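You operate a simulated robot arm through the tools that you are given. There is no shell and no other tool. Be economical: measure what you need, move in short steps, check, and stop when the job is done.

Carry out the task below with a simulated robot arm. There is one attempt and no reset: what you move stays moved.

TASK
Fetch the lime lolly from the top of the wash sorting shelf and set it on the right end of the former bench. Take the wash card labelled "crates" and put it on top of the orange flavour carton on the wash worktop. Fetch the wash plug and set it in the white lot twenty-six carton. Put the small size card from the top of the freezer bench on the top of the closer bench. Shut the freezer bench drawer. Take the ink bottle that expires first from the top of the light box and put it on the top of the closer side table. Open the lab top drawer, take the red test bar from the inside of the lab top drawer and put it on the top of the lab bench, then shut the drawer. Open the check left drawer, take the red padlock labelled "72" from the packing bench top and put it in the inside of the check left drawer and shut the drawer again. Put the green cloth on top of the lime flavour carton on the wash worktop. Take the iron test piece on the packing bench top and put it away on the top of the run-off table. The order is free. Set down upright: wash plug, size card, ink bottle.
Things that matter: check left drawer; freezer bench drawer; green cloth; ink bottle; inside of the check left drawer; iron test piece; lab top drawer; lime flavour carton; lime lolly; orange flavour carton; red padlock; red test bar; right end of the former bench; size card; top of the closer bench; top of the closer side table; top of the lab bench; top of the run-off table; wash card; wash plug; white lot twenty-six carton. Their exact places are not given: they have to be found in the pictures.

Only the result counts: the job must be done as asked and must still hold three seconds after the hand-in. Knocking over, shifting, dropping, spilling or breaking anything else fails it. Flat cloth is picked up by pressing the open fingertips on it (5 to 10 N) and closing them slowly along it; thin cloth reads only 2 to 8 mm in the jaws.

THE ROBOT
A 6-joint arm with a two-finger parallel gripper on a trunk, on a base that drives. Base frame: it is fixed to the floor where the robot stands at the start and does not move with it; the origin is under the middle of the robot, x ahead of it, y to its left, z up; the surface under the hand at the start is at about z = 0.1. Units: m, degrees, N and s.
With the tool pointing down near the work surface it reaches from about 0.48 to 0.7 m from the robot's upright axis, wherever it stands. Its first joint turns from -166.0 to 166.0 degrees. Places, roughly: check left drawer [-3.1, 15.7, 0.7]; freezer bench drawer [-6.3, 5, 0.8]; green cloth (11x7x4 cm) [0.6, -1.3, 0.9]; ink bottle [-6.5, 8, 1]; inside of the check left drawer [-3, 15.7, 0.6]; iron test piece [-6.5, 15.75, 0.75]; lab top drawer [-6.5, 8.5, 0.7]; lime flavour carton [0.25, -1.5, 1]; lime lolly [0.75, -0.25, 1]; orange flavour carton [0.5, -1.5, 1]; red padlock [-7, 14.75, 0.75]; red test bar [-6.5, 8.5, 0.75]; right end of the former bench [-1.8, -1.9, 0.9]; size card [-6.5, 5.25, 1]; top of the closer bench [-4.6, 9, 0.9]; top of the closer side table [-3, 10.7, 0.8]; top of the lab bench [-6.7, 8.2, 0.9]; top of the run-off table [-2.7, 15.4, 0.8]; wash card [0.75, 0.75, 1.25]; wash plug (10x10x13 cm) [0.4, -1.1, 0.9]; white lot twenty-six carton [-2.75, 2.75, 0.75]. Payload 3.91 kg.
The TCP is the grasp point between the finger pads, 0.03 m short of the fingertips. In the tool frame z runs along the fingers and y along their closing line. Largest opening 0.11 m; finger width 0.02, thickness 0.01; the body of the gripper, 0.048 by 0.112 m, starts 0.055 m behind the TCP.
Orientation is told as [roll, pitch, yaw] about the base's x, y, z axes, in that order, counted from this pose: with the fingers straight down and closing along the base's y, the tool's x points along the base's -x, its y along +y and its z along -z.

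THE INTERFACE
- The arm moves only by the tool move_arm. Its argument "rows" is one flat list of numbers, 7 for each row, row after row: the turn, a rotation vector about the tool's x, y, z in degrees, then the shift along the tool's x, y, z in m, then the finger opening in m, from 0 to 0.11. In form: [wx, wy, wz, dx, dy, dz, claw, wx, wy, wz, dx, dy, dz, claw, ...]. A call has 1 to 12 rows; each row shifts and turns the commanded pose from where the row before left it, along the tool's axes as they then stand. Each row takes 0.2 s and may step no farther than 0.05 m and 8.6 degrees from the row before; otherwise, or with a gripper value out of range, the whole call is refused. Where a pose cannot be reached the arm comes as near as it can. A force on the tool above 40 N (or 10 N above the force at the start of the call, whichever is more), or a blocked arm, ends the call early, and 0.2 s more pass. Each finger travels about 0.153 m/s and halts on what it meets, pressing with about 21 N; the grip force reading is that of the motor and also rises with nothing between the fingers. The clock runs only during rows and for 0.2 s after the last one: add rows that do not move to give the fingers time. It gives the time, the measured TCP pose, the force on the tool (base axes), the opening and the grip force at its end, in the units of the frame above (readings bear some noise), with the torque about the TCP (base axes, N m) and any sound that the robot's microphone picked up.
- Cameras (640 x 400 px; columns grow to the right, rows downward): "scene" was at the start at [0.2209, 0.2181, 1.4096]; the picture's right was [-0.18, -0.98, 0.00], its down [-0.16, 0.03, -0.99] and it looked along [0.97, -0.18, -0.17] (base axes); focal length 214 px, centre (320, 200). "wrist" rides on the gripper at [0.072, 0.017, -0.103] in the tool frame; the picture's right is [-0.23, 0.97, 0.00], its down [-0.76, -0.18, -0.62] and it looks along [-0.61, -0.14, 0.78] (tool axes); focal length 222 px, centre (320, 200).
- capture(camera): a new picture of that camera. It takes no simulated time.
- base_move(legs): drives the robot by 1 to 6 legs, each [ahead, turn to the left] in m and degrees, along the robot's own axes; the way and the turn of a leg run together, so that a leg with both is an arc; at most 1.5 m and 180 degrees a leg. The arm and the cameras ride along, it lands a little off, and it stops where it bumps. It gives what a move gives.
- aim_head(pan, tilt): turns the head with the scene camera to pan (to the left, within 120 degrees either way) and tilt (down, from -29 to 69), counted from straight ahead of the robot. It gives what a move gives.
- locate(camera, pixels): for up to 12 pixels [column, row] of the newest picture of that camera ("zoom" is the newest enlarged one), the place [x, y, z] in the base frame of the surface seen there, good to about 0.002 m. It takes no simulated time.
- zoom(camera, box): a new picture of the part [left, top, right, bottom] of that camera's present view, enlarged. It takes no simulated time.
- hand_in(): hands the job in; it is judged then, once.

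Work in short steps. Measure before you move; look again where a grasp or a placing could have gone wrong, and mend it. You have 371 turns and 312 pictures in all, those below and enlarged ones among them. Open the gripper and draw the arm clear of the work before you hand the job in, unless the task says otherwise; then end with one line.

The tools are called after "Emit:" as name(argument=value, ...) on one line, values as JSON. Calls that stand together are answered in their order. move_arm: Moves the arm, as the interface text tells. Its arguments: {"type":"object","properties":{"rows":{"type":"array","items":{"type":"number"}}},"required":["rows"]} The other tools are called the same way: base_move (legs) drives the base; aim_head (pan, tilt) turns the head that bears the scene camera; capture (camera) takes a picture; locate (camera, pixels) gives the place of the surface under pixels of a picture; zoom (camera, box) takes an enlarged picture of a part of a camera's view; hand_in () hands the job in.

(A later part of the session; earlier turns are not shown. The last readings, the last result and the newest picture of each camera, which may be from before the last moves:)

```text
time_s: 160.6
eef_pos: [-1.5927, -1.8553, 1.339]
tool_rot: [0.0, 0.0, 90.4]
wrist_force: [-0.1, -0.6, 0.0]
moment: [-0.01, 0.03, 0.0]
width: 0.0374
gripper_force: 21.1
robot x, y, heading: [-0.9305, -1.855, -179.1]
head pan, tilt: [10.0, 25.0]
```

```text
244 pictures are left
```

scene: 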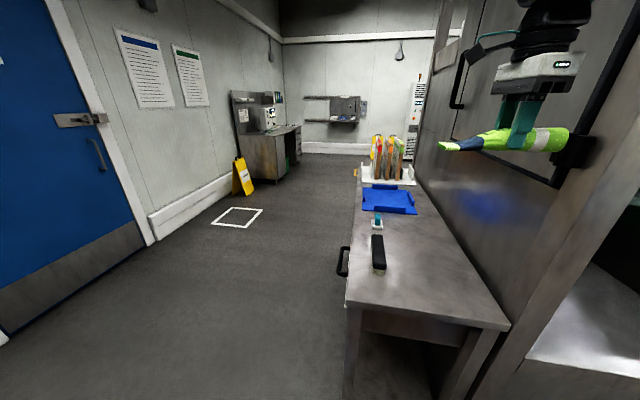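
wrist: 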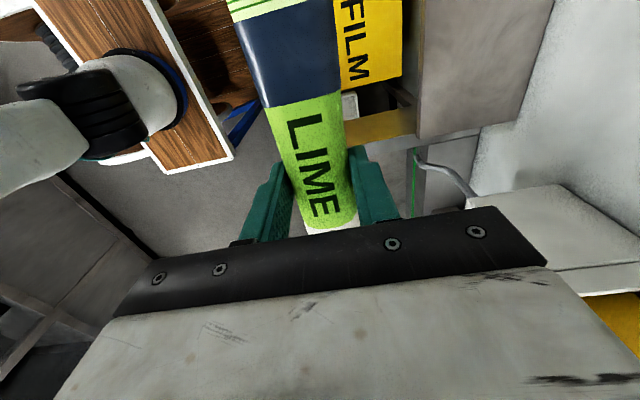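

Move to x≈−1.76 and lower to z≈0.99.

Emit:
move_arm(rows=[0, 0, 0, 0, 0.042, 0, 0.02, 0, 0, 0, 0, 0.042, 0, 0.02, 0, 0, 0, 0, 0.042, 0, 0.02, 0, 0, 0, 0, 0.042, 0, 0.02, 0, 0, 0, 0, 0, 0.048, 0.02, 0, 0, 0, 0, 0, 0.048, 0.02, 0, 0, 0, 0, 0, 0.048, 0.02, 0, 0, 0, 0, 0, 0.048, 0.02, 0, 0, 0, 0, 0, 0.048, 0.02, 0, 0, 0, 0, 0, 0.048, 0.02, 0, 0, 0, 0, 0, 0.048, 0.02])

Emit:
capture(camera="scene")

```text
time_s: 163.0
eef_pos: [-1.7616, -1.8546, 1.0012]
tool_rot: [0.0, 0.0, 90.5]
wrist_force: [0.1, -0.2, -0.7]
moment: [0.02, 0.02, 0.02]
width: 0.0375
gripper_force: 21.1
robot x, y, heading: [-0.9322, -1.856, -179.2]
head pan, tilt: [10.0, 25.0]
```

```text
243 pictures are left
```

scene: 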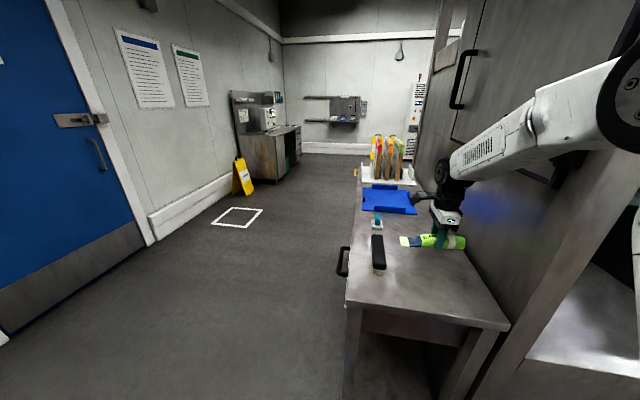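

Lower to 0.942, then gently touch.

Emit:
move_arm(rows=[0, 0, 0, 0, 0, 0.025, 0.02, 0, 0, 0, 0, 0, 0.02, 0.02, 0, 0, 0, 0, 0, 0.014, 0.02, 0, 0, 0, 0, 0, 0.002, 0.02, 0, 0, 0, 0, 0, 0.002, 0.02, 0, 0, 0, 0, 0, 0, 0.02])

```text
time_s: 164.4
eef_pos: [-1.7611, -1.8564, 0.9398]
tool_rot: [0.1, 0.0, 90.3]
wrist_force: [0.0, 0.0, -0.8]
moment: [0.01, -0.01, 0.03]
width: 0.0376
gripper_force: 21.0
robot x, y, heading: [-0.9339, -1.8551, -179.3]
head pan, tilt: [10.0, 25.0]
```

Emit:
move_arm(rows=[0, 0, 0, 0, 0, 0.0015, 0.02, 0, 0, 0, 0, 0, 0.0015, 0.02, 0, 0, 0, 0, 0, 0, 0.03, 0, 0, 0, 0, 0, 0, 0.045, 0, 0, 0, 0, 0, 0, 0.06, 0, 0, 0, 0, 0, 0, 0.07, 0, 0, 0, 0, 0, -0.03, 0.07, 0, 0, 0, 0, 0, -0.045, 0.07, 0, 0, 0, 0, 0, -0.045, 0.07, 0, 0, 0, 0, 0, -0.045, 0.07])

Emit:
capture(camera="scene")

```text
time_s: 166.6
eef_pos: [-1.7623, -1.8555, 1.1019]
tool_rot: [0.0, 0.0, 90.2]
wrist_force: [-1.3, -0.3, -0.1]
moment: [0.0, -0.03, -0.03]
width: 0.0701
gripper_force: 0.0
robot x, y, heading: [-0.9271, -1.8548, -179.2]
head pan, tilt: [10.0, 25.0]
```

```text
242 pictures are left
```

scene: 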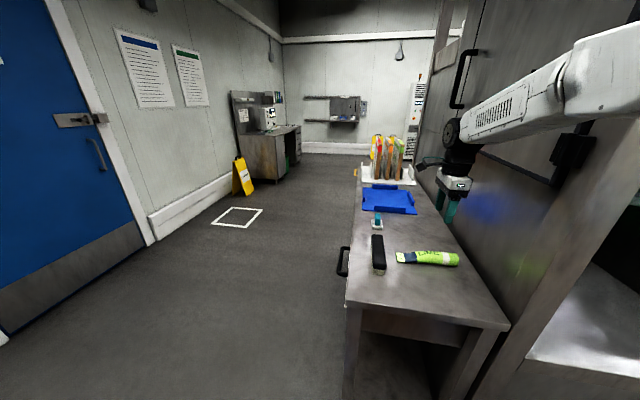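

Lolly placed. I raise and tuck the arm, then return to the plug.

Emit:
move_arm(rows=[0, 0, 0, 0, 0, -0.045, 0.09, 0, 0, 0, 0, 0, -0.045, 0.09, 0, 0, 0, 0, -0.02, -0.04, 0.09, 0, 0, 0, 0, -0.04, -0.025, 0.09, 0, 0, 0, 0, -0.045, -0.02, 0.09, 0, 0, 0, 0, -0.045, -0.02, 0.09, 0, 0, 0, 0, -0.045, -0.02, 0.09, 0, 0, 0, 0, -0.045, 0, 0.09])

Emit:
base_move(legs=[[-0.25, 0], [0, -90], [0.82, 0], [0, -90], [0.3, 0]])

Emit:
aim_head(pan=0, tilt=30)

Emit:
capture(camera="scene")

```text
time_s: 168.4
eef_pos: [-1.5204, -1.855, 1.3154]
tool_rot: [-0.1, 0.0, 90.2]
wrist_force: [-1.1, 0.0, -1.2]
moment: [0.01, -0.06, -0.02]
width: 0.0901
gripper_force: 0.1
robot x, y, heading: [-0.9277, -1.8532, -179.6]
head pan, tilt: [10.0, 25.0]
```

```text
time_s: 183.5
eef_pos: [0.2101, -1.0408, 1.3166]
tool_rot: [0.1, 0.0, -90.3]
wrist_force: [0.5, 0.7, 0.4]
moment: [-0.01, -0.01, 0.04]
width: 0.0899
gripper_force: 0.0
robot x, y, heading: [-0.3796, -1.0365, -0.2]
head pan, tilt: [10.0, 25.0]
```

```text
time_s: 184.3
eef_pos: [0.2104, -1.0419, 1.3162]
tool_rot: [0.0, 0.0, -90.4]
wrist_force: [0.7, 0.2, 0.9]
moment: [0.02, 0.0, -0.01]
width: 0.0902
gripper_force: 0.1
robot x, y, heading: [-0.3785, -1.0331, -0.0]
head pan, tilt: [0.0, 30.0]
```

```text
241 pictures are left
```

scene: 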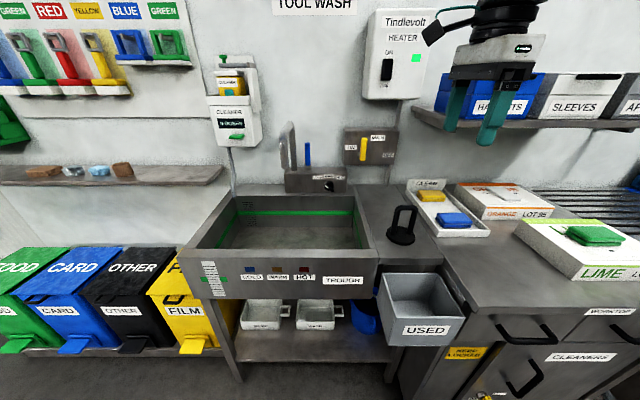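

Plug at (400,228). I zoom to measure its handle.

Emit:
zoom(camera="scene", box=[370, 195, 440, 255])

Emit:
locate(camera="zoom", pixels=[[205, 140], [205, 220], [395, 140], [395, 220], [300, 100], [240, 100], [360, 100], [300, 116], [280, 340], [150, 300], [420, 310], [285, 400]])

```text
6.67 times, centred on (405, 225) of scene
```

zoom: 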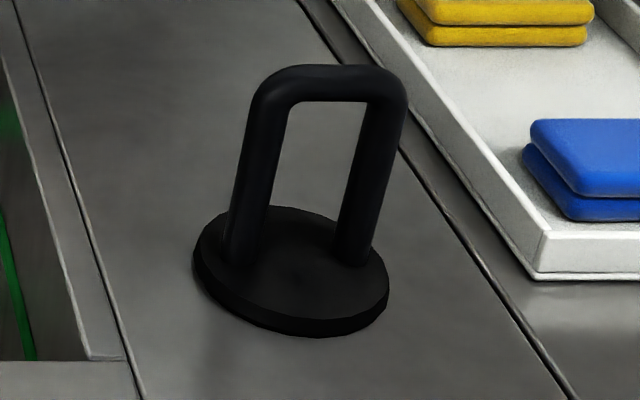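

```text
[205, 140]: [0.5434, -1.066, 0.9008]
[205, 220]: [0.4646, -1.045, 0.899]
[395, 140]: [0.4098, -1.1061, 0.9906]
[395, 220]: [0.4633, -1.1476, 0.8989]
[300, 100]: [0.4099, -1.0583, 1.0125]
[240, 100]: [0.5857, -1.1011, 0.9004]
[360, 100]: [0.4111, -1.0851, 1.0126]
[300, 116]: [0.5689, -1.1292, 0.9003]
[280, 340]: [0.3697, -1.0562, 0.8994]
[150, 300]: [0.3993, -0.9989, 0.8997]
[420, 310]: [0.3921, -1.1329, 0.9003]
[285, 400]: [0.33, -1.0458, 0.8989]
```

Emit:
locate(camera="zoom", pixels=[[253, 140], [280, 140], [362, 140], [400, 120], [330, 70], [330, 97], [265, 85], [400, 85], [200, 260], [385, 275], [290, 265], [290, 205]])

Emit:
capture(camera="wrist")

```text
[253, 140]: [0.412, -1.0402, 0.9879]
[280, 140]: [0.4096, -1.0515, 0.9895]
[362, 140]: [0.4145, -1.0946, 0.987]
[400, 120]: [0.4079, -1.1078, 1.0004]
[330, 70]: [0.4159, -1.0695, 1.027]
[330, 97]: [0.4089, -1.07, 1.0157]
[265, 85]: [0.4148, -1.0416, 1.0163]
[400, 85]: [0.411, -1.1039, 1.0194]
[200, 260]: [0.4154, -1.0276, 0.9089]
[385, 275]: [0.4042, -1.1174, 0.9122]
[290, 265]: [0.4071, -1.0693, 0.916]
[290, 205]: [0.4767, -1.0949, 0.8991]
```

```text
239 pictures are left
```

wrist: 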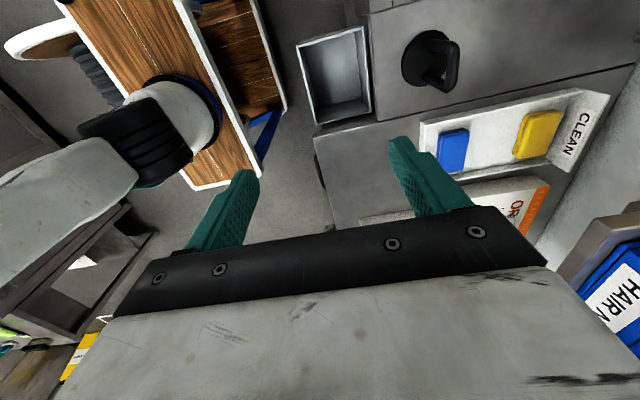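

Handle outer width y −1.040…−1.109, centre (0.417,−1.0745), top 1.027. I yaw the tool back so it closes along y.

Emit:
move_arm(rows=[0, 0, -8.2, 0, 0, 0, 0.1, 0, 0, -8.2, 0, 0, 0, 0.1, 0, 0, -8.2, 0, 0, 0, 0.1, 0, 0, -8.2, 0, 0, 0, 0.1, 0, 0, -8.2, 0, 0, 0, 0.1, 0, 0, -8.2, 0, 0, 0, 0.1, 0, 0, -8.2, 0, 0, 0, 0.1, 0, 0, -8.2, 0, 0, 0, 0.1, 0, 0, -8.2, 0, 0, 0, 0.1, 0, 0, -8.2, 0, 0, 0, 0.1, 0, 0, -8.2, 0, 0, 0, 0.1])

Emit:
move_arm(rows=[0, 0, 0, -0.035, -0.0055, 0.03, 0.1, 0, 0, 0, -0.035, -0.0055, 0.03, 0.1, 0, 0, 0, -0.035, -0.0055, 0.03, 0.1, 0, 0, 0, -0.035, -0.0055, 0.03, 0.1, 0, 0, 0, -0.035, -0.0055, 0.03, 0.1, 0, 0, 0, -0.0316, -0.0055, 0.03, 0.1, 0, 0, 0, 0, 0, 0.03, 0.1, 0, 0, 0, 0, 0, 0, 0.1])

Emit:
capture(camera="wrist")

Emit:
capture(camera="scene")

```text
time_s: 186.7
eef_pos: [0.21, -1.0425, 1.3173]
tool_rot: [0.0, 0.1, 0.1]
wrist_force: [-1.0, 0.3, 0.3]
moment: [0.03, -0.01, 0.01]
width: 0.1
gripper_force: 0.1
robot x, y, heading: [-0.3803, -1.0325, -0.0]
head pan, tilt: [0.0, 30.0]
```

```text
time_s: 188.5
eef_pos: [0.4177, -1.0759, 1.1077]
tool_rot: [0.0, 0.0, -0.1]
wrist_force: [-0.1, -0.3, 0.4]
moment: [0.01, -0.02, 0.0]
width: 0.1001
gripper_force: 0.1
robot x, y, heading: [-0.3752, -1.0349, 0.3]
head pan, tilt: [0.0, 30.0]
```

```text
238 pictures are left
```

wrist: 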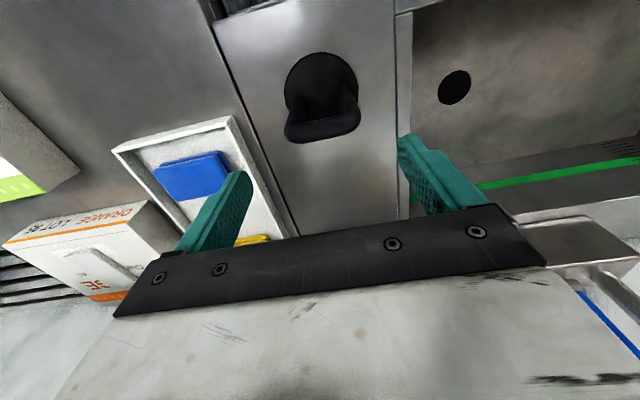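

```text
237 pictures are left
```

scene: 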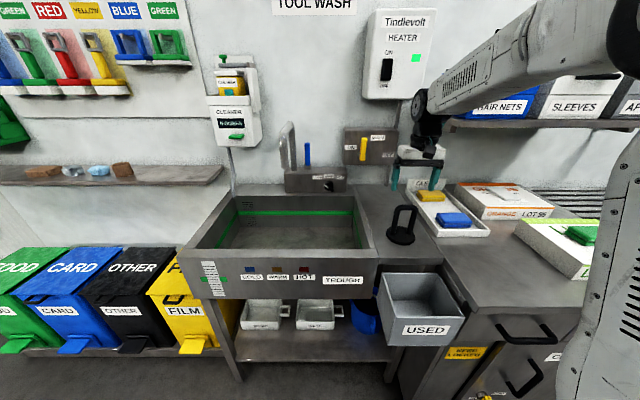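

Check the handle-top centre from the wrist view before descending.

Emit:
locate(camera="wrist", pixels=[[323, 132], [323, 125], [323, 138], [290, 132], [355, 125], [343, 95]])

```text
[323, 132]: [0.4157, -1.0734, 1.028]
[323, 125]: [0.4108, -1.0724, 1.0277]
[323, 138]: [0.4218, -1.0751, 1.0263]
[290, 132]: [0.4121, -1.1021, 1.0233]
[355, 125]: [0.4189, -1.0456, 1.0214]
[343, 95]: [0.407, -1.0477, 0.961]
```

Centre matches. I yaw 4° to match the handle and descend to z≈0.99, then close.

Emit:
move_arm(rows=[0, 0, 4, 0.001, 0.002, 0.03, 0.1, 0, 0, 0, 0, 0, 0.03, 0.1, 0, 0, 0, 0, 0, 0.03, 0.1, 0, 0, 0, 0, 0, 0.027, 0.1, 0, 0, 0, 0, 0, 0, 0.085, 0, 0, 0, 0, 0, 0, 0.075, 0, 0, 0, 0, 0, 0, 0.06, 0, 0, 0, 0, 0, 0, 0.05, 0, 0, 0, 0, 0, 0, 0.05])

Emit:
capture(camera="wrist")

```text
time_s: 190.5
eef_pos: [0.4174, -1.0734, 0.9907]
tool_rot: [-0.1, 0.1, -4.2]
wrist_force: [-0.8, 0.1, -0.4]
moment: [-0.01, -0.01, 0.01]
width: 0.0738
gripper_force: 20.7
robot x, y, heading: [-0.379, -1.0362, -0.0]
head pan, tilt: [0.0, 30.0]
```

```text
236 pictures are left
```

wrist: 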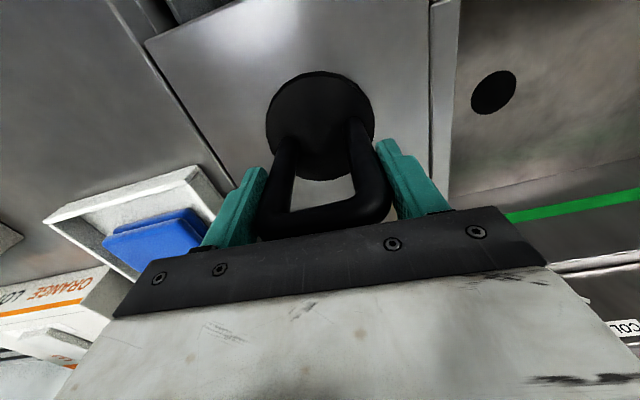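

Gripped at 74 mm. Lift to ~1.3 and tuck in.

Emit:
move_arm(rows=[0, 0, 0, 0, 0, -0.03, 0.05, 0, 0, 0, 0, 0, -0.045, 0.05, 0, 0, 0, 0, 0, -0.045, 0.05, 0, 0, 0, 0, 0, -0.045, 0.05, 0, 0, 0, 0.02, 0, -0.045, 0.05, 0, 0, 0, 0.03, 0, -0.035, 0.05, 0, 0, 0, 0.03, 0, -0.035, 0.05, 0, 0, 0, 0.03, 0, -0.035, 0.05, 0, 0, 4, 0.03, 0, -0.035, 0.05])

Emit:
capture(camera="wrist")

Emit:
aim_head(pan=119, tilt=10)

Emit:
capture(camera="scene")

```text
time_s: 192.5
eef_pos: [0.2753, -1.0633, 1.3398]
tool_rot: [0.0, 0.0, -8.1]
wrist_force: [0.7, 0.7, -3.7]
moment: [-0.03, 0.05, 0.02]
width: 0.0736
gripper_force: 21.0
robot x, y, heading: [-0.3824, -1.0338, -0.0]
head pan, tilt: [0.0, 30.0]
```

```text
235 pictures are left
```

wrist: 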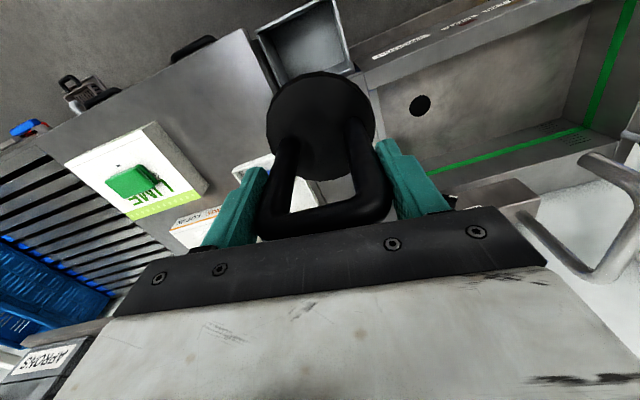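

```text
time_s: 194.4
eef_pos: [0.2752, -1.0624, 1.3395]
tool_rot: [0.0, 0.0, -8.1]
wrist_force: [0.4, 0.2, -3.1]
moment: [0.0, 0.02, 0.0]
width: 0.0736
gripper_force: 21.6
robot x, y, heading: [-0.3768, -1.0324, 0.0]
head pan, tilt: [119.0, 10.0]
```

```text
234 pictures are left
```

scene: 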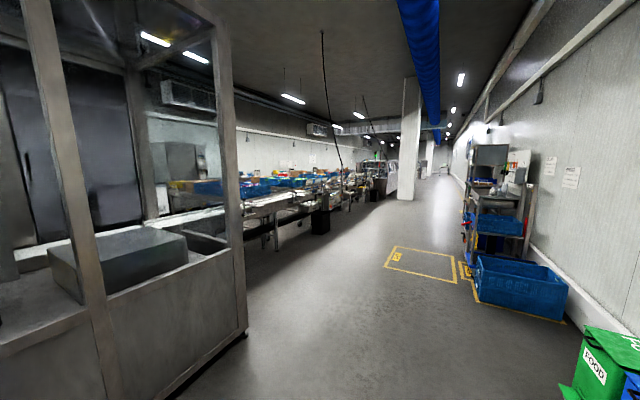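

Plug held upright. I drive north along the aisle at x≈−0.7 to y≈1.9 and look left for the white carton.

Emit:
base_move(legs=[[-0.3, 0], [0, 90], [1.5, 0], [1.4, 0]])

Emit:
aim_head(pan=65, tilt=15)

Emit:
capture(camera="scene")

```text
time_s: 214.0
eef_pos: [-0.7747, 2.5284, 1.3396]
tool_rot: [-0.1, -0.1, 84.2]
wrist_force: [0.7, -0.6, -3.2]
moment: [0.02, 0.01, -0.02]
width: 0.0739
gripper_force: 20.8
robot x, y, heading: [-0.7763, 1.8745, 92.2]
head pan, tilt: [119.0, 10.0]
```

```text
time_s: 215.2
eef_pos: [-0.7741, 2.5277, 1.3402]
tool_rot: [-0.1, 0.0, 84.1]
wrist_force: [0.0, -0.1, -3.2]
moment: [-0.04, 0.0, -0.04]
width: 0.0738
gripper_force: 21.2
robot x, y, heading: [-0.777, 1.8779, 92.1]
head pan, tilt: [65.0, 15.0]
```

```text
233 pictures are left
```

scene: 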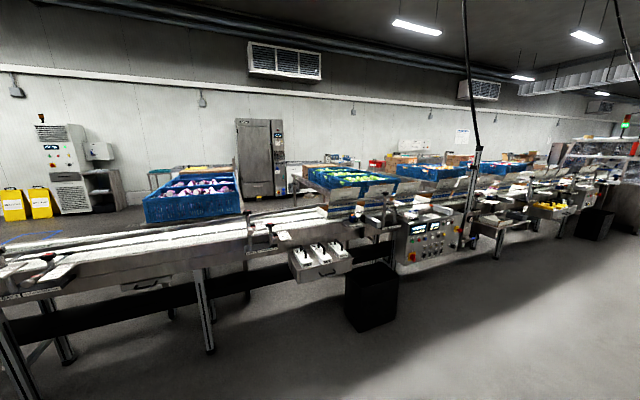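

The carton should appear near (310,215). I zoom there.

Emit:
zoom(camera="scene", box=[230, 165, 470, 315])

Emit:
locate(camera="scene", pixels=[[300, 262], [320, 252], [335, 247], [320, 270], [270, 245], [330, 225], [375, 250], [370, 310], [200, 260], [310, 205], [420, 235], [130, 240]])

```text
2.67 times, centred on (350, 240) of scene
```

zoom: 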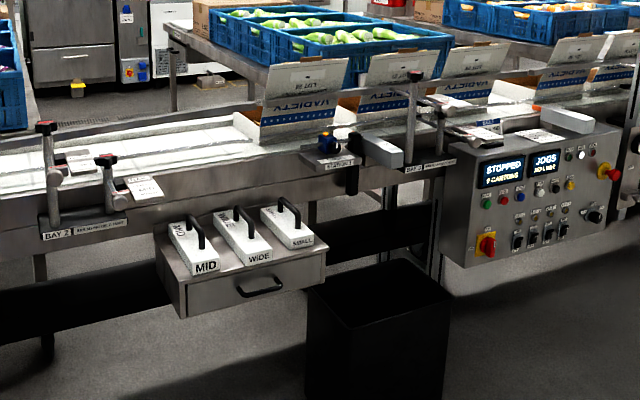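

```text
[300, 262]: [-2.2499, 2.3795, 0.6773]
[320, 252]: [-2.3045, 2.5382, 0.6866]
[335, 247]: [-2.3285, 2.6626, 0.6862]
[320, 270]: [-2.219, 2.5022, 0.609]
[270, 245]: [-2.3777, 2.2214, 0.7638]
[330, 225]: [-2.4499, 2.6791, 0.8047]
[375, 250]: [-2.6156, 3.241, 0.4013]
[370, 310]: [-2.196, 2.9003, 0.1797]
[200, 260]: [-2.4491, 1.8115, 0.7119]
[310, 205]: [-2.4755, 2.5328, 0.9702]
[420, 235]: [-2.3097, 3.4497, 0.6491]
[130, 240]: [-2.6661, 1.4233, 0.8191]
```

Open cartons with printed flaps stand on the conveyor behind the rail. I drive nearer, facing them, to read the lot numbers.

Emit:
base_move(legs=[[0.85, 0], [0, 88], [0.6, 0]])

Emit:
aim_head(pan=0, tilt=25)

Emit:
capture(camera="scene")

```text
time_s: 226.6
eef_pos: [-2.0686, 2.7147, 1.34]
tool_rot: [0.1, 0.0, 173.8]
wrist_force: [-0.6, 0.2, -3.4]
moment: [0.02, 0.02, 0.02]
width: 0.0739
gripper_force: 21.3
robot x, y, heading: [-1.4168, 2.7132, -178.0]
head pan, tilt: [65.0, 15.0]
```

```text
time_s: 227.9
eef_pos: [-2.0699, 2.7163, 1.3402]
tool_rot: [0.0, 0.0, 173.9]
wrist_force: [-0.5, 1.3, -3.0]
moment: [0.01, 0.0, 0.0]
width: 0.0738
gripper_force: 21.1
robot x, y, heading: [-1.4119, 2.7117, -178.1]
head pan, tilt: [0.0, 25.0]
```

```text
231 pictures are left
```

scene: 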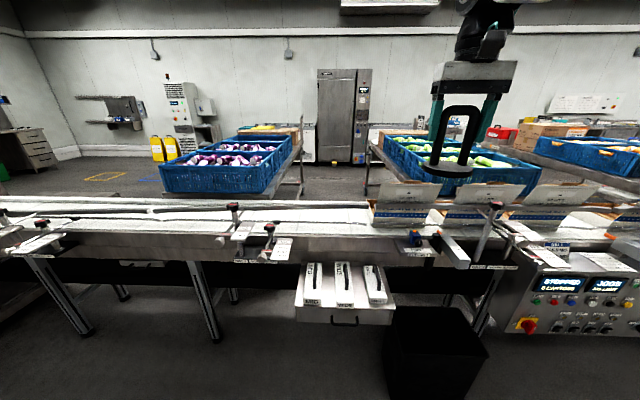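

Emit:
zoom(camera="scene", box=[360, 160, 640, 335])

Emit:
locate(camera="scene", pixels=[[405, 195], [405, 215], [480, 195], [480, 215], [560, 195], [545, 215], [455, 250], [410, 240], [430, 330], [345, 300], [490, 215], [600, 230]])

```text
2.29 times, centred on (500, 248) of scene
```

zoom: 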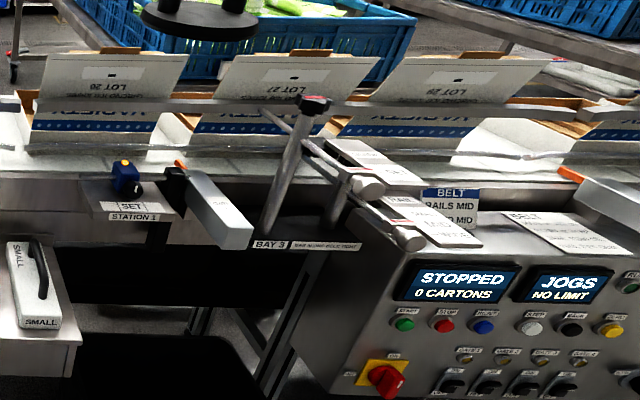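

```text
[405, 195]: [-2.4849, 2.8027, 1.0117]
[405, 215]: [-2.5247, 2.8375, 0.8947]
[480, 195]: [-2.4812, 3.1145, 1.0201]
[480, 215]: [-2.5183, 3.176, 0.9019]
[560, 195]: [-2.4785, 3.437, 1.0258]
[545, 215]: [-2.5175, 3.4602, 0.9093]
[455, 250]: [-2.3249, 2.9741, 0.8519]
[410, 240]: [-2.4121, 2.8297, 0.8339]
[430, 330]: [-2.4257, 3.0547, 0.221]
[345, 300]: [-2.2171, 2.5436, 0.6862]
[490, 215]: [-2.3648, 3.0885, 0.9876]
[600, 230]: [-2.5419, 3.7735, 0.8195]
```

I read the leftmost flap closer.

Emit:
zoom(camera="scene", box=[360, 165, 460, 240])

Emit:
zoom(camera="scene", box=[440, 165, 610, 240])

```text
5.33 times, centred on (410, 202) of scene
```

zoom: 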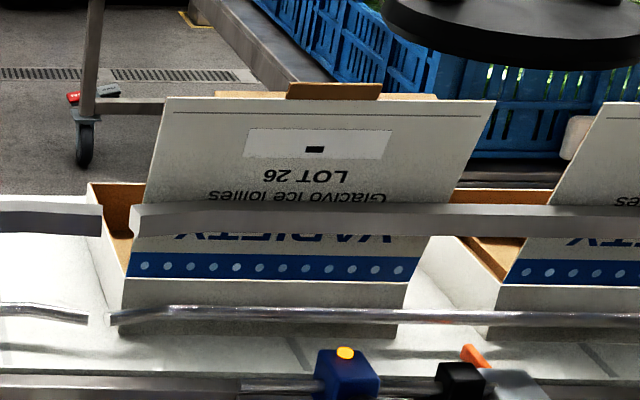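

```text
3.76 times, centred on (525, 202) of scene
```

zoom: 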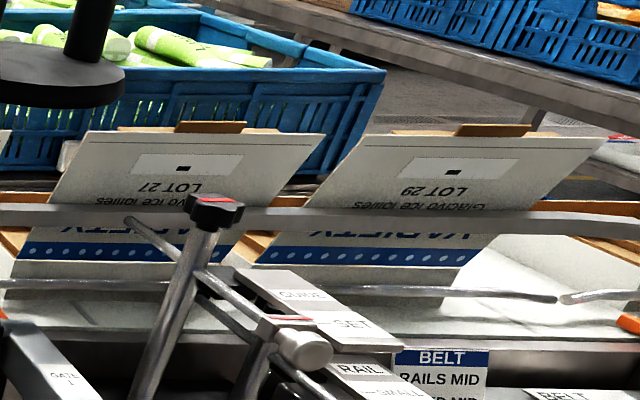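

LOT 26 is the leftmost carton (y≈2.8). I check clearance for driving closer: bin and drawer fronts.

Emit:
aim_head(pan=0, tilt=50)

Emit:
capture(camera="scene")

Emit:
locate(camera="scene", pixels=[[430, 225], [430, 240], [345, 205], [345, 215], [390, 225], [480, 215], [465, 125], [440, 105], [320, 380], [405, 120]])

```text
time_s: 228.8
eef_pos: [-2.0687, 2.7146, 1.3394]
tool_rot: [0.0, 0.0, 173.8]
wrist_force: [0.2, -0.9, -2.9]
moment: [0.02, -0.02, 0.01]
width: 0.0737
gripper_force: 20.9
robot x, y, heading: [-1.4141, 2.7086, -177.9]
head pan, tilt: [0.0, 50.0]
```

```text
227 pictures are left
```

scene: 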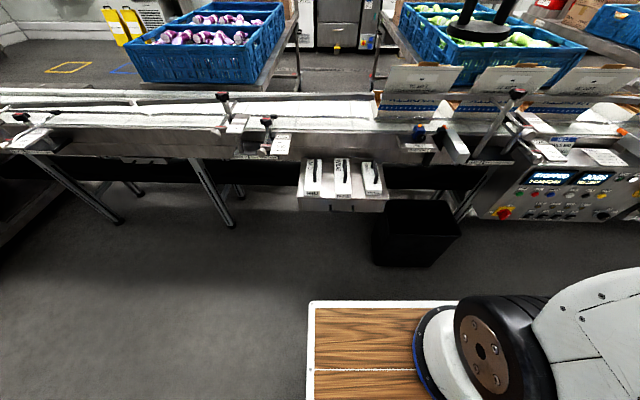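

```text
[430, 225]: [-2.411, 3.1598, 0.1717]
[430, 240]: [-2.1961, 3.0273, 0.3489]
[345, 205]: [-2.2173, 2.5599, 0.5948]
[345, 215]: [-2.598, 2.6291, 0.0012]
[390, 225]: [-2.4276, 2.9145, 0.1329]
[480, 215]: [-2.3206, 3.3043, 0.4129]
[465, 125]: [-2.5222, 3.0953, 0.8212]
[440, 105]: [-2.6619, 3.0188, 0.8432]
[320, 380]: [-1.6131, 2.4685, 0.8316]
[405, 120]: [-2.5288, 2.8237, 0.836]
```

Bin/drawer fronts are at x≈−2.2; I drive 0.35 m closer (deck front → −2.10).

Emit:
base_move(legs=[[0.35, -2]])

Emit:
capture(camera="scene")

Emit:
capture(camera="wrist")

```text
time_s: 231.1
eef_pos: [-2.4174, 2.7302, 1.34]
tool_rot: [0.1, 0.0, 171.9]
wrist_force: [-0.4, 0.4, -3.3]
moment: [0.01, 0.02, 0.0]
width: 0.0734
gripper_force: 21.6
robot x, y, heading: [-1.7656, 2.7046, -180.1]
head pan, tilt: [0.0, 50.0]
```

```text
226 pictures are left
```

scene: 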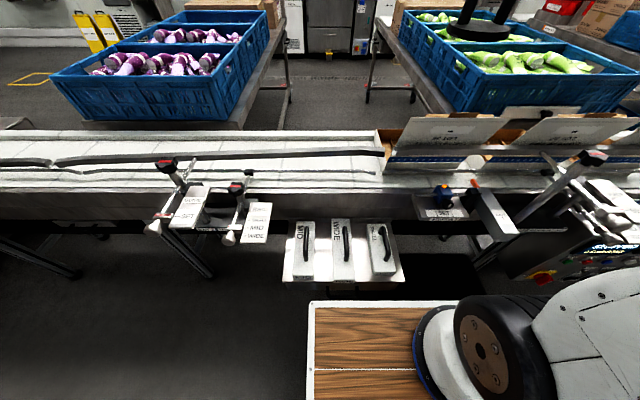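

```text
225 pictures are left
```

wrist: 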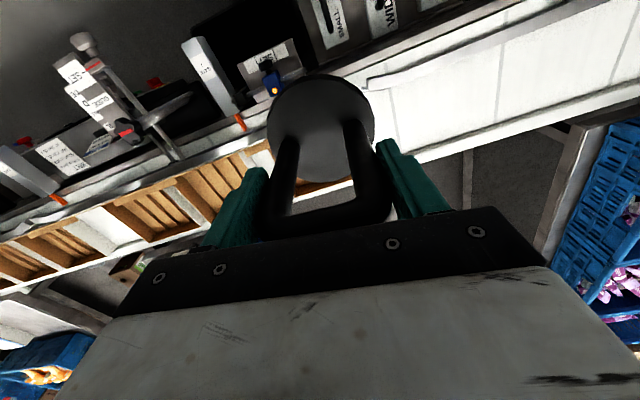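

The wrist view shows carton interiors but the plug hides LOT 26. I shift the arm 0.2 m toward −y to look into it.

Emit:
move_arm(rows=[0, 0, 0, 0, 0.045, -0.01, 0.05, 0, 0, 0, 0, 0.045, -0.01, 0.05, 0, 0, 0, 0, 0.045, -0.01, 0.05, 0, 0, 0, 0, 0.045, -0.01, 0.05])

Emit:
capture(camera="wrist")

```text
time_s: 232.1
eef_pos: [-2.4449, 2.5541, 1.3778]
tool_rot: [0.1, 0.0, 171.9]
wrist_force: [-0.2, 0.8, -3.0]
moment: [-0.03, -0.01, 0.02]
width: 0.074
gripper_force: 20.4
robot x, y, heading: [-1.7652, 2.6999, -180.0]
head pan, tilt: [0.0, 50.0]
```

```text
224 pictures are left
```

wrist: 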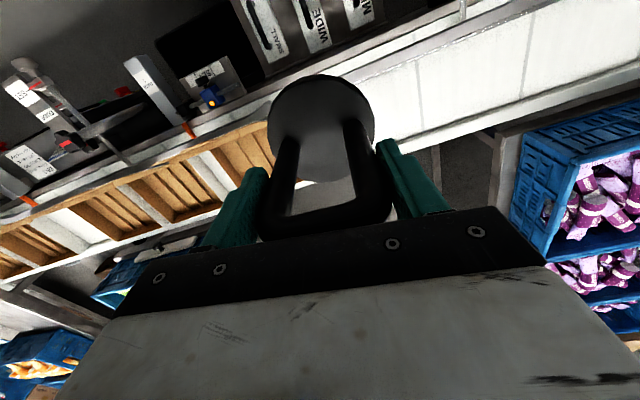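

Emit:
zoom(camera="wrist", box=[100, 100, 290, 220])

Emit:
locate(camera="wrist", pixels=[[222, 152], [258, 140], [265, 165], [240, 158], [215, 175], [233, 148], [190, 165], [160, 210], [250, 150], [202, 168], [220, 190], [180, 215]])

```text
3.33 times, centred on (195, 160) of wrist
```

zoom: 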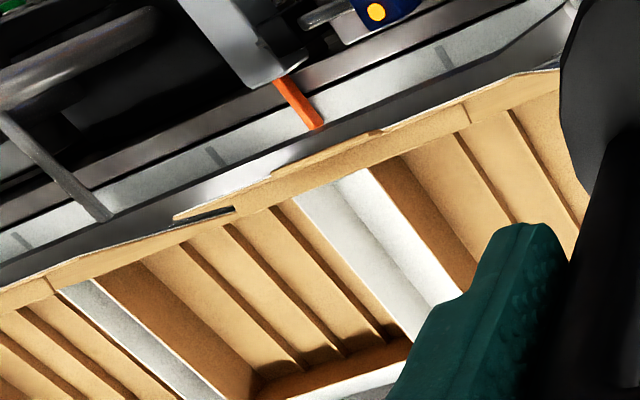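

```text
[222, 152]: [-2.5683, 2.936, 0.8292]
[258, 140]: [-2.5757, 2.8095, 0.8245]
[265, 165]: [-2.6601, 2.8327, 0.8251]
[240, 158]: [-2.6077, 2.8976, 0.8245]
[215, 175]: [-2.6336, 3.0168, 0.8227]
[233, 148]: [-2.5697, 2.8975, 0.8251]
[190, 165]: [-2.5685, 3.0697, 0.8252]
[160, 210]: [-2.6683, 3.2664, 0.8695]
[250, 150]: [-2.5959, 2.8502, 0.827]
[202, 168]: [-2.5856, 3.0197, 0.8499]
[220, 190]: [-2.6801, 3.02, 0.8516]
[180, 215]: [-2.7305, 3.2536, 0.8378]
```

Interior floor is flat at z≈0.825. I shift another 0.15 m to see the whole LOT 26 opening.

Emit:
move_arm(rows=[0, 0, 0, 0, 0.045, 0, 0.05, 0, 0, 0, 0, 0.045, 0, 0.05, 0, 0, 0, 0, 0.045, 0, 0.05, 0, 0, 0, 0, 0.03, 0, 0.05])

Emit:
zoom(camera="wrist", box=[80, 70, 300, 210])

```text
time_s: 233.1
eef_pos: [-2.4684, 2.3898, 1.3783]
tool_rot: [0.0, 0.1, 171.9]
wrist_force: [0.9, 0.1, -3.2]
moment: [-0.04, 0.04, 0.03]
width: 0.0739
gripper_force: 20.0
robot x, y, heading: [-1.7612, 2.7035, -179.8]
head pan, tilt: [0.0, 50.0]
```

```text
2.86 times, centred on (190, 140) of wrist
```

zoom: 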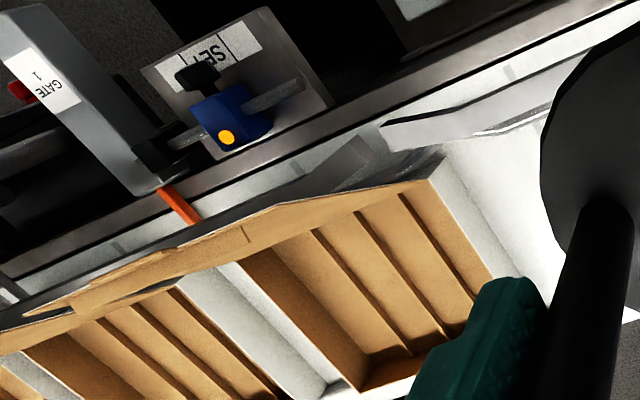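

I measure the carton's corners, rib heights and walls.

Emit:
locate(camera="zoom", pixels=[[240, 262], [330, 250], [325, 240], [380, 240], [420, 230], [455, 250], [430, 185], [490, 280], [400, 360], [345, 380], [405, 200], [290, 300]])

Emit:
locate(camera="zoom", pixels=[[280, 320], [310, 235], [355, 212], [400, 195], [375, 290], [420, 330], [360, 345], [405, 350], [445, 335], [395, 375], [440, 165], [250, 230]])

```text
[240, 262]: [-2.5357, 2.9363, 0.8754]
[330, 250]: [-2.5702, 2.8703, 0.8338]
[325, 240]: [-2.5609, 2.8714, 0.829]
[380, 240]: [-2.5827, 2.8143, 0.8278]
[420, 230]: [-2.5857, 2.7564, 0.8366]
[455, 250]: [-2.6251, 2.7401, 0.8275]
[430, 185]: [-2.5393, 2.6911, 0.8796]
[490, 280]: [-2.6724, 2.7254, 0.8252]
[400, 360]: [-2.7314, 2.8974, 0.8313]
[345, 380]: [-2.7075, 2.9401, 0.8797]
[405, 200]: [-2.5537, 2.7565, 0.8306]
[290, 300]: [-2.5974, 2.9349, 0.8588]
```

```text
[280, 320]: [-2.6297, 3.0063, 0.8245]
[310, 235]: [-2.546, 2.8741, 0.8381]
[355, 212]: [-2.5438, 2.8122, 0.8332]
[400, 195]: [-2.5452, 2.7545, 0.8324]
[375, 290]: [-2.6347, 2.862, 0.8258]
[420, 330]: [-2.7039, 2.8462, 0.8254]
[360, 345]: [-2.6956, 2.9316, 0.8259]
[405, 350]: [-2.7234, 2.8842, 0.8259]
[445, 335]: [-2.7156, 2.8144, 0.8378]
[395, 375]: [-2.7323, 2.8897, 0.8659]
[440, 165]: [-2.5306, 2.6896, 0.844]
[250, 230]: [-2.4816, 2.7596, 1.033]
```

The carton interior is x −2.54…−2.73, y 2.695…2.935, with ribs at y≈2.872/2.813/2.755 (z≈0.837). I'll stand the plug centred at (−2.635, 2.8425) across two ribs.

Emit:
move_arm(rows=[0, 0, -8.1, 0, 0, 0, 0.05, 0, 0, 0, -0.0152, -0.0412, 0.0116, 0.05, 0, 0, 0, -0.0152, -0.0412, 0.0116, 0.05, 0, 0, 0, -0.0152, -0.0412, 0.0116, 0.05, 0, 0, 0, -0.0152, -0.0412, 0.0116, 0.05, 0, 0, 0, -0.0152, -0.0412, 0.0116, 0.05, 0, 0, 0, -0.0152, -0.0412, 0.0116, 0.05, 0, 0, 0, -0.0152, -0.0412, 0.0116, 0.05, 0, 0, 0, -0.0152, -0.0412, 0.0116, 0.05, 0, 0, 0, -0.0152, -0.0412, 0.0116, 0.05, 0, 0, 0, -0.0152, -0.0412, 0.0116, 0.05, 0, 0, 0, -0.0152, -0.0412, 0.0116, 0.05])

Emit:
capture(camera="wrist")

Emit:
aim_head(pan=-8, tilt=28)

Emit:
capture(camera="scene")

```text
time_s: 235.7
eef_pos: [-2.6347, 2.8438, 1.2542]
tool_rot: [0.0, -0.1, -179.8]
wrist_force: [1.3, -0.8, -2.4]
moment: [0.03, -0.01, -0.01]
width: 0.0738
gripper_force: 20.7
robot x, y, heading: [-1.7682, 2.7062, -179.8]
head pan, tilt: [0.0, 50.0]
```

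```text
221 pictures are left
```

wrist: 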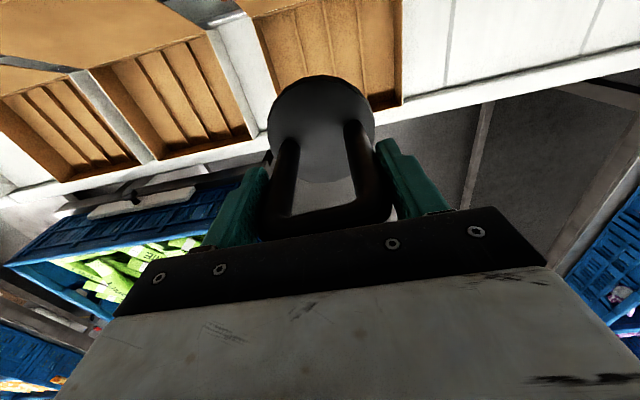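

```text
time_s: 236.6
eef_pos: [-2.6337, 2.8441, 1.2533]
tool_rot: [0.0, -0.1, -180.0]
wrist_force: [0.2, -0.7, -2.7]
moment: [-0.01, 0.02, 0.0]
width: 0.0738
gripper_force: 21.1
robot x, y, heading: [-1.7694, 2.703, -179.9]
head pan, tilt: [-8.0, 28.0]
```

```text
220 pictures are left
```

scene: 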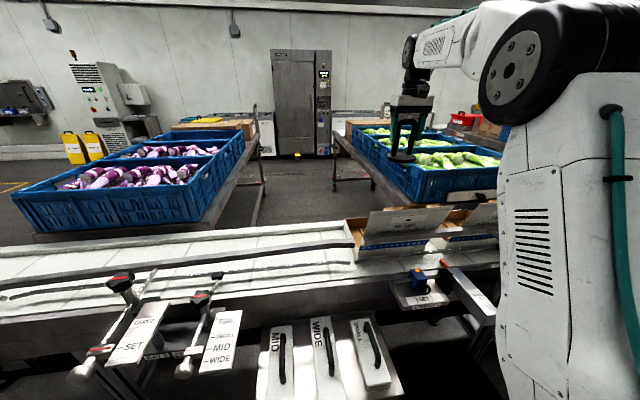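

Descend to z≈0.965.

Emit:
move_arm(rows=[0, 0, 0, 0, 0, 0.048, 0.05, 0, 0, 0, 0, 0, 0.048, 0.05, 0, 0, 0, 0, 0, 0.048, 0.05, 0, 0, 0, 0, 0, 0.048, 0.05, 0, 0, 0, 0, 0, 0.048, 0.05, 0, 0, 0, 0, 0, 0.045, 0.05, 0, 0, 0, 0, 0, 0, 0.05])

Emit:
capture(camera="wrist")

Emit:
zoom(camera="scene", box=[320, 60, 500, 280])

```text
time_s: 238.2
eef_pos: [-2.6334, 2.8429, 0.9663]
tool_rot: [0.0, -0.1, -180.0]
wrist_force: [-0.4, 0.2, -2.4]
moment: [-0.02, -0.02, 0.0]
width: 0.0736
gripper_force: 20.7
robot x, y, heading: [-1.7665, 2.7007, -180.0]
head pan, tilt: [-8.0, 28.0]
```

```text
219 pictures are left
```

wrist: 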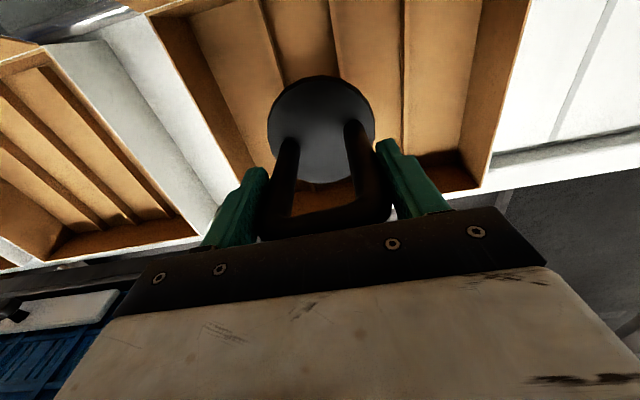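

```text
1.82 times, centred on (410, 170) of scene
```

zoom: 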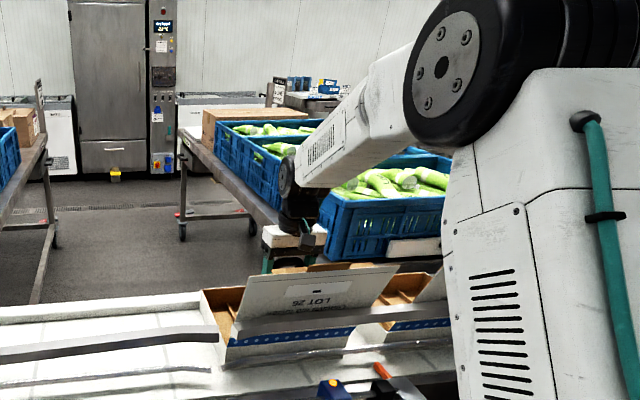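

I verify the rib positions against the plug centre (y 2.843) before setting down.

Emit:
locate(camera="wrist", pixels=[[271, 35], [335, 35], [403, 35], [165, 40], [500, 100], [322, 85], [265, 125], [375, 120], [240, 130], [425, 170], [460, 190]])

```text
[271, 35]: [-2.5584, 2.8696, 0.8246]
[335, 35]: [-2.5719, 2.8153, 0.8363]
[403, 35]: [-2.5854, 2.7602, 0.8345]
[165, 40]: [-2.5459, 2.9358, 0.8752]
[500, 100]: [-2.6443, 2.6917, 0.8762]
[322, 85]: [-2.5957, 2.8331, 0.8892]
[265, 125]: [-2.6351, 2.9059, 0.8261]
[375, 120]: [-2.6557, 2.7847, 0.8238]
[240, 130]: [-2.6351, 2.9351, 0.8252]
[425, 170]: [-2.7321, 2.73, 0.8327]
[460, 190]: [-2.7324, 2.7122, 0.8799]
```

Ribs at 2.871 and 2.815 straddle the plug centre. I lower onto them.

Emit:
move_arm(rows=[0, 0, 0, 0, 0, 0.02, 0.05, 0, 0, 0, 0, 0, 0.012, 0.05, 0, 0, 0, 0, 0, 0.003, 0.05, 0, 0, 0, 0, 0, 0.002, 0.05, 0, 0, 0, 0, 0, 0, 0.05])

```text
time_s: 239.3
eef_pos: [-2.6347, 2.8418, 0.9294]
tool_rot: [0.0, 0.0, -180.0]
wrist_force: [-0.2, 0.0, -3.1]
moment: [-0.03, 0.0, 0.01]
width: 0.0737
gripper_force: 21.3
robot x, y, heading: [-1.7664, 2.7007, -179.9]
head pan, tilt: [-8.0, 28.0]
```

Emit:
move_arm(rows=[0, 0, 0, 0, 0, 0.0015, 0.05, 0, 0, 0, 0, 0, 0.0015, 0.05, 0, 0, 0, 0, 0, 0, 0.05])

```text
time_s: 240.2
eef_pos: [-2.6349, 2.8417, 0.9264]
tool_rot: [0.0, 0.0, -180.0]
wrist_force: [0.6, 0.9, -0.7]
moment: [0.06, -0.02, -0.03]
width: 0.0738
gripper_force: 21.0
robot x, y, heading: [-1.767, 2.702, -180.0]
head pan, tilt: [-8.0, 28.0]
```

Weight is starting to be carried. One more mm, then check.

Emit:
move_arm(rows=[0, 0, 0, 0, 0, 0.0012, 0.05, 0, 0, 0, 0, 0, 0, 0.05])

```text
time_s: 240.8
eef_pos: [-2.6345, 2.8419, 0.9262]
tool_rot: [0.1, 0.0, -180.0]
wrist_force: [2.2, -2.8, 9.5]
moment: [-0.18, -0.46, -0.01]
width: 0.0737
gripper_force: 20.7
robot x, y, heading: [-1.7682, 2.7014, -179.8]
head pan, tilt: [-8.0, 28.0]
```

Contact confirmed (12 N). I release and look.

Emit:
move_arm(rows=[0, 0, 0, 0, 0, 0, 0.077, 0, 0, 0, 0, 0, 0, 0.082, 0, 0, 0, 0, 0, 0, 0.09, 0, 0, 0, 0, 0, 0, 0.1, 0, 0, 0, 0, 0, 0, 0.1])

Emit:
capture(camera="wrist")

```text
time_s: 241.9
eef_pos: [-2.635, 2.8425, 0.9248]
tool_rot: [0.0, 0.0, -179.9]
wrist_force: [-0.5, 0.8, 0.2]
moment: [0.0, -0.01, 0.0]
width: 0.0997
gripper_force: 0.0
robot x, y, heading: [-1.7672, 2.7017, -179.8]
head pan, tilt: [-8.0, 28.0]
```

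```text
217 pictures are left
```

wrist: 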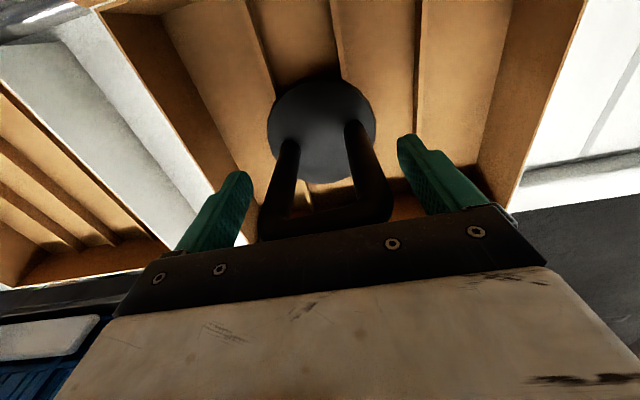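

Plug stands. I raise the arm straight up and check it from above.

Emit:
move_arm(rows=[0, 0, 0, 0, 0, -0.02, 0.1, 0, 0, 0, 0, 0, -0.045, 0.1, 0, 0, 0, 0, 0, -0.045, 0.1, 0, 0, 0, 0, 0, -0.045, 0.1, 0, 0, 0, 0, 0, -0.045, 0.1, 0, 0, 0, 0, 0, -0.045, 0.1, 0, 0, 0, 0, 0, -0.045, 0.1, 0, 0, 0, 0.04, 0, -0.025, 0.1, 0, 0, 0, 0.045, 0, -0.02, 0.1, 0, 0, 0, 0.045, 0, -0.02, 0.1])

Emit:
capture(camera="wrist")

```text
time_s: 244.2
eef_pos: [-2.5047, 2.8428, 1.2784]
tool_rot: [0.2, 0.1, -180.0]
wrist_force: [-1.0, -0.5, -1.1]
moment: [-0.03, -0.05, -0.01]
width: 0.0999
gripper_force: 0.0
robot x, y, heading: [-1.7661, 2.7032, -180.3]
head pan, tilt: [-8.0, 28.0]
```

```text
216 pictures are left
```

wrist: 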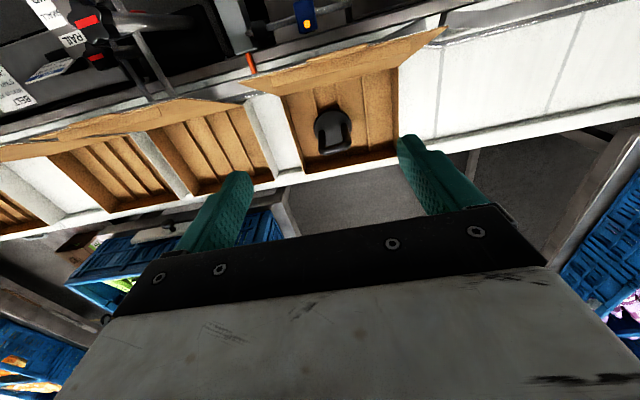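

Plug is seated in LOT 26. I tuck the arm, back off and look up the aisle for the way round.

Emit:
move_arm(rows=[0, 0, 0, 0.045, 0, -0.02, 0.06, 0, 0, 0, 0.045, 0, -0.02, 0.06, 0, 0, 0, 0.04, 0, -0.02, 0.06])

Emit:
base_move(legs=[[-0.7, 0], [0, -90]])

Emit:
aim_head(pan=20, tilt=8)

Emit:
capture(camera="scene")

```text
time_s: 244.9
eef_pos: [-2.3762, 2.8456, 1.3436]
tool_rot: [0.0, 0.1, -180.0]
wrist_force: [-1.2, 0.5, 0.2]
moment: [-0.04, -0.06, -0.02]
width: 0.06
gripper_force: 0.1
robot x, y, heading: [-1.7656, 2.7011, -179.8]
head pan, tilt: [-8.0, 28.0]
```

```text
time_s: 252.6
eef_pos: [-0.9127, 3.3084, 1.3442]
tool_rot: [0.0, -0.1, 88.6]
wrist_force: [-0.1, -0.1, 0.1]
moment: [0.0, 0.03, -0.03]
width: 0.0602
gripper_force: 0.0
robot x, y, heading: [-1.0722, 2.703, 88.9]
head pan, tilt: [-8.0, 28.0]
```

```text
time_s: 253.6
eef_pos: [-0.9133, 3.3078, 1.3443]
tool_rot: [0.1, 0.0, 88.5]
wrist_force: [0.2, 0.5, 0.9]
moment: [0.02, -0.05, -0.02]
width: 0.0602
gripper_force: 0.0
robot x, y, heading: [-1.0692, 2.7039, 88.7]
head pan, tilt: [20.0, 8.0]
```

```text
215 pictures are left
```

scene: 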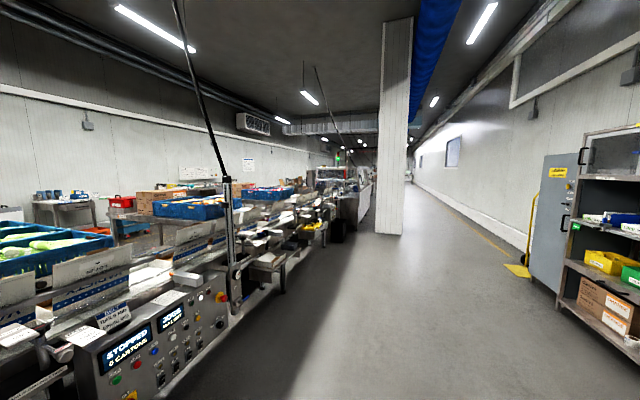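

A pillar stands ahead at (390,225). I locate it, the line edge and the cabinet.

Emit:
locate(camera="scene", pixels=[[378, 232], [402, 234], [345, 240], [360, 205], [520, 275], [555, 300], [415, 190], [280, 285], [330, 235], [375, 195]])

```text
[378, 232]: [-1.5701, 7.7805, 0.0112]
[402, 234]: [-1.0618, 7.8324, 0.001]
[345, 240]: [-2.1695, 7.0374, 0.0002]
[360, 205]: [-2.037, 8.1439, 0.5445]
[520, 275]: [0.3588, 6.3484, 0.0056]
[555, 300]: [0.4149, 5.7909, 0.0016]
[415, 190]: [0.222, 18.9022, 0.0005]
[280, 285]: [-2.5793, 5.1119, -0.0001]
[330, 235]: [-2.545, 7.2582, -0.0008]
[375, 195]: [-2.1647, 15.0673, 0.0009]
```

Pillar spans x −1.57…−1.06 at y≈7.8; I pass on its right at x≈−0.4.

Emit:
base_move(legs=[[0, -15], [1.25, 0], [1.25, 0], [0, 16], [1.5, 0], [1.5, 0]])

Emit:
aim_head(pan=35, tilt=8)

Emit:
capture(camera="scene")

```text
time_s: 281.8
eef_pos: [-0.2124, 8.7361, 1.3447]
tool_rot: [0.1, 0.0, 90.6]
wrist_force: [0.8, 0.6, 0.3]
moment: [0.0, 0.01, 0.0]
width: 0.06
gripper_force: 0.1
robot x, y, heading: [-0.3441, 8.1201, 90.6]
head pan, tilt: [20.0, 8.0]
```

```text
time_s: 282.6
eef_pos: [-0.2129, 8.7366, 1.3449]
tool_rot: [0.0, -0.1, 90.6]
wrist_force: [0.1, 0.0, 0.6]
moment: [0.01, 0.01, 0.0]
width: 0.06
gripper_force: 0.1
robot x, y, heading: [-0.3488, 8.1261, 90.8]
head pan, tilt: [35.0, 8.0]
```

```text
214 pictures are left
```

scene: 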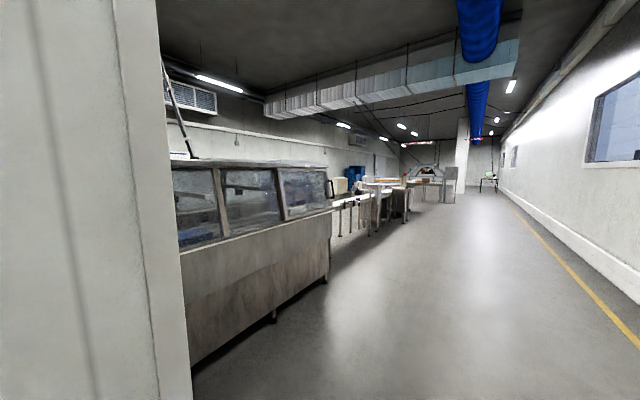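

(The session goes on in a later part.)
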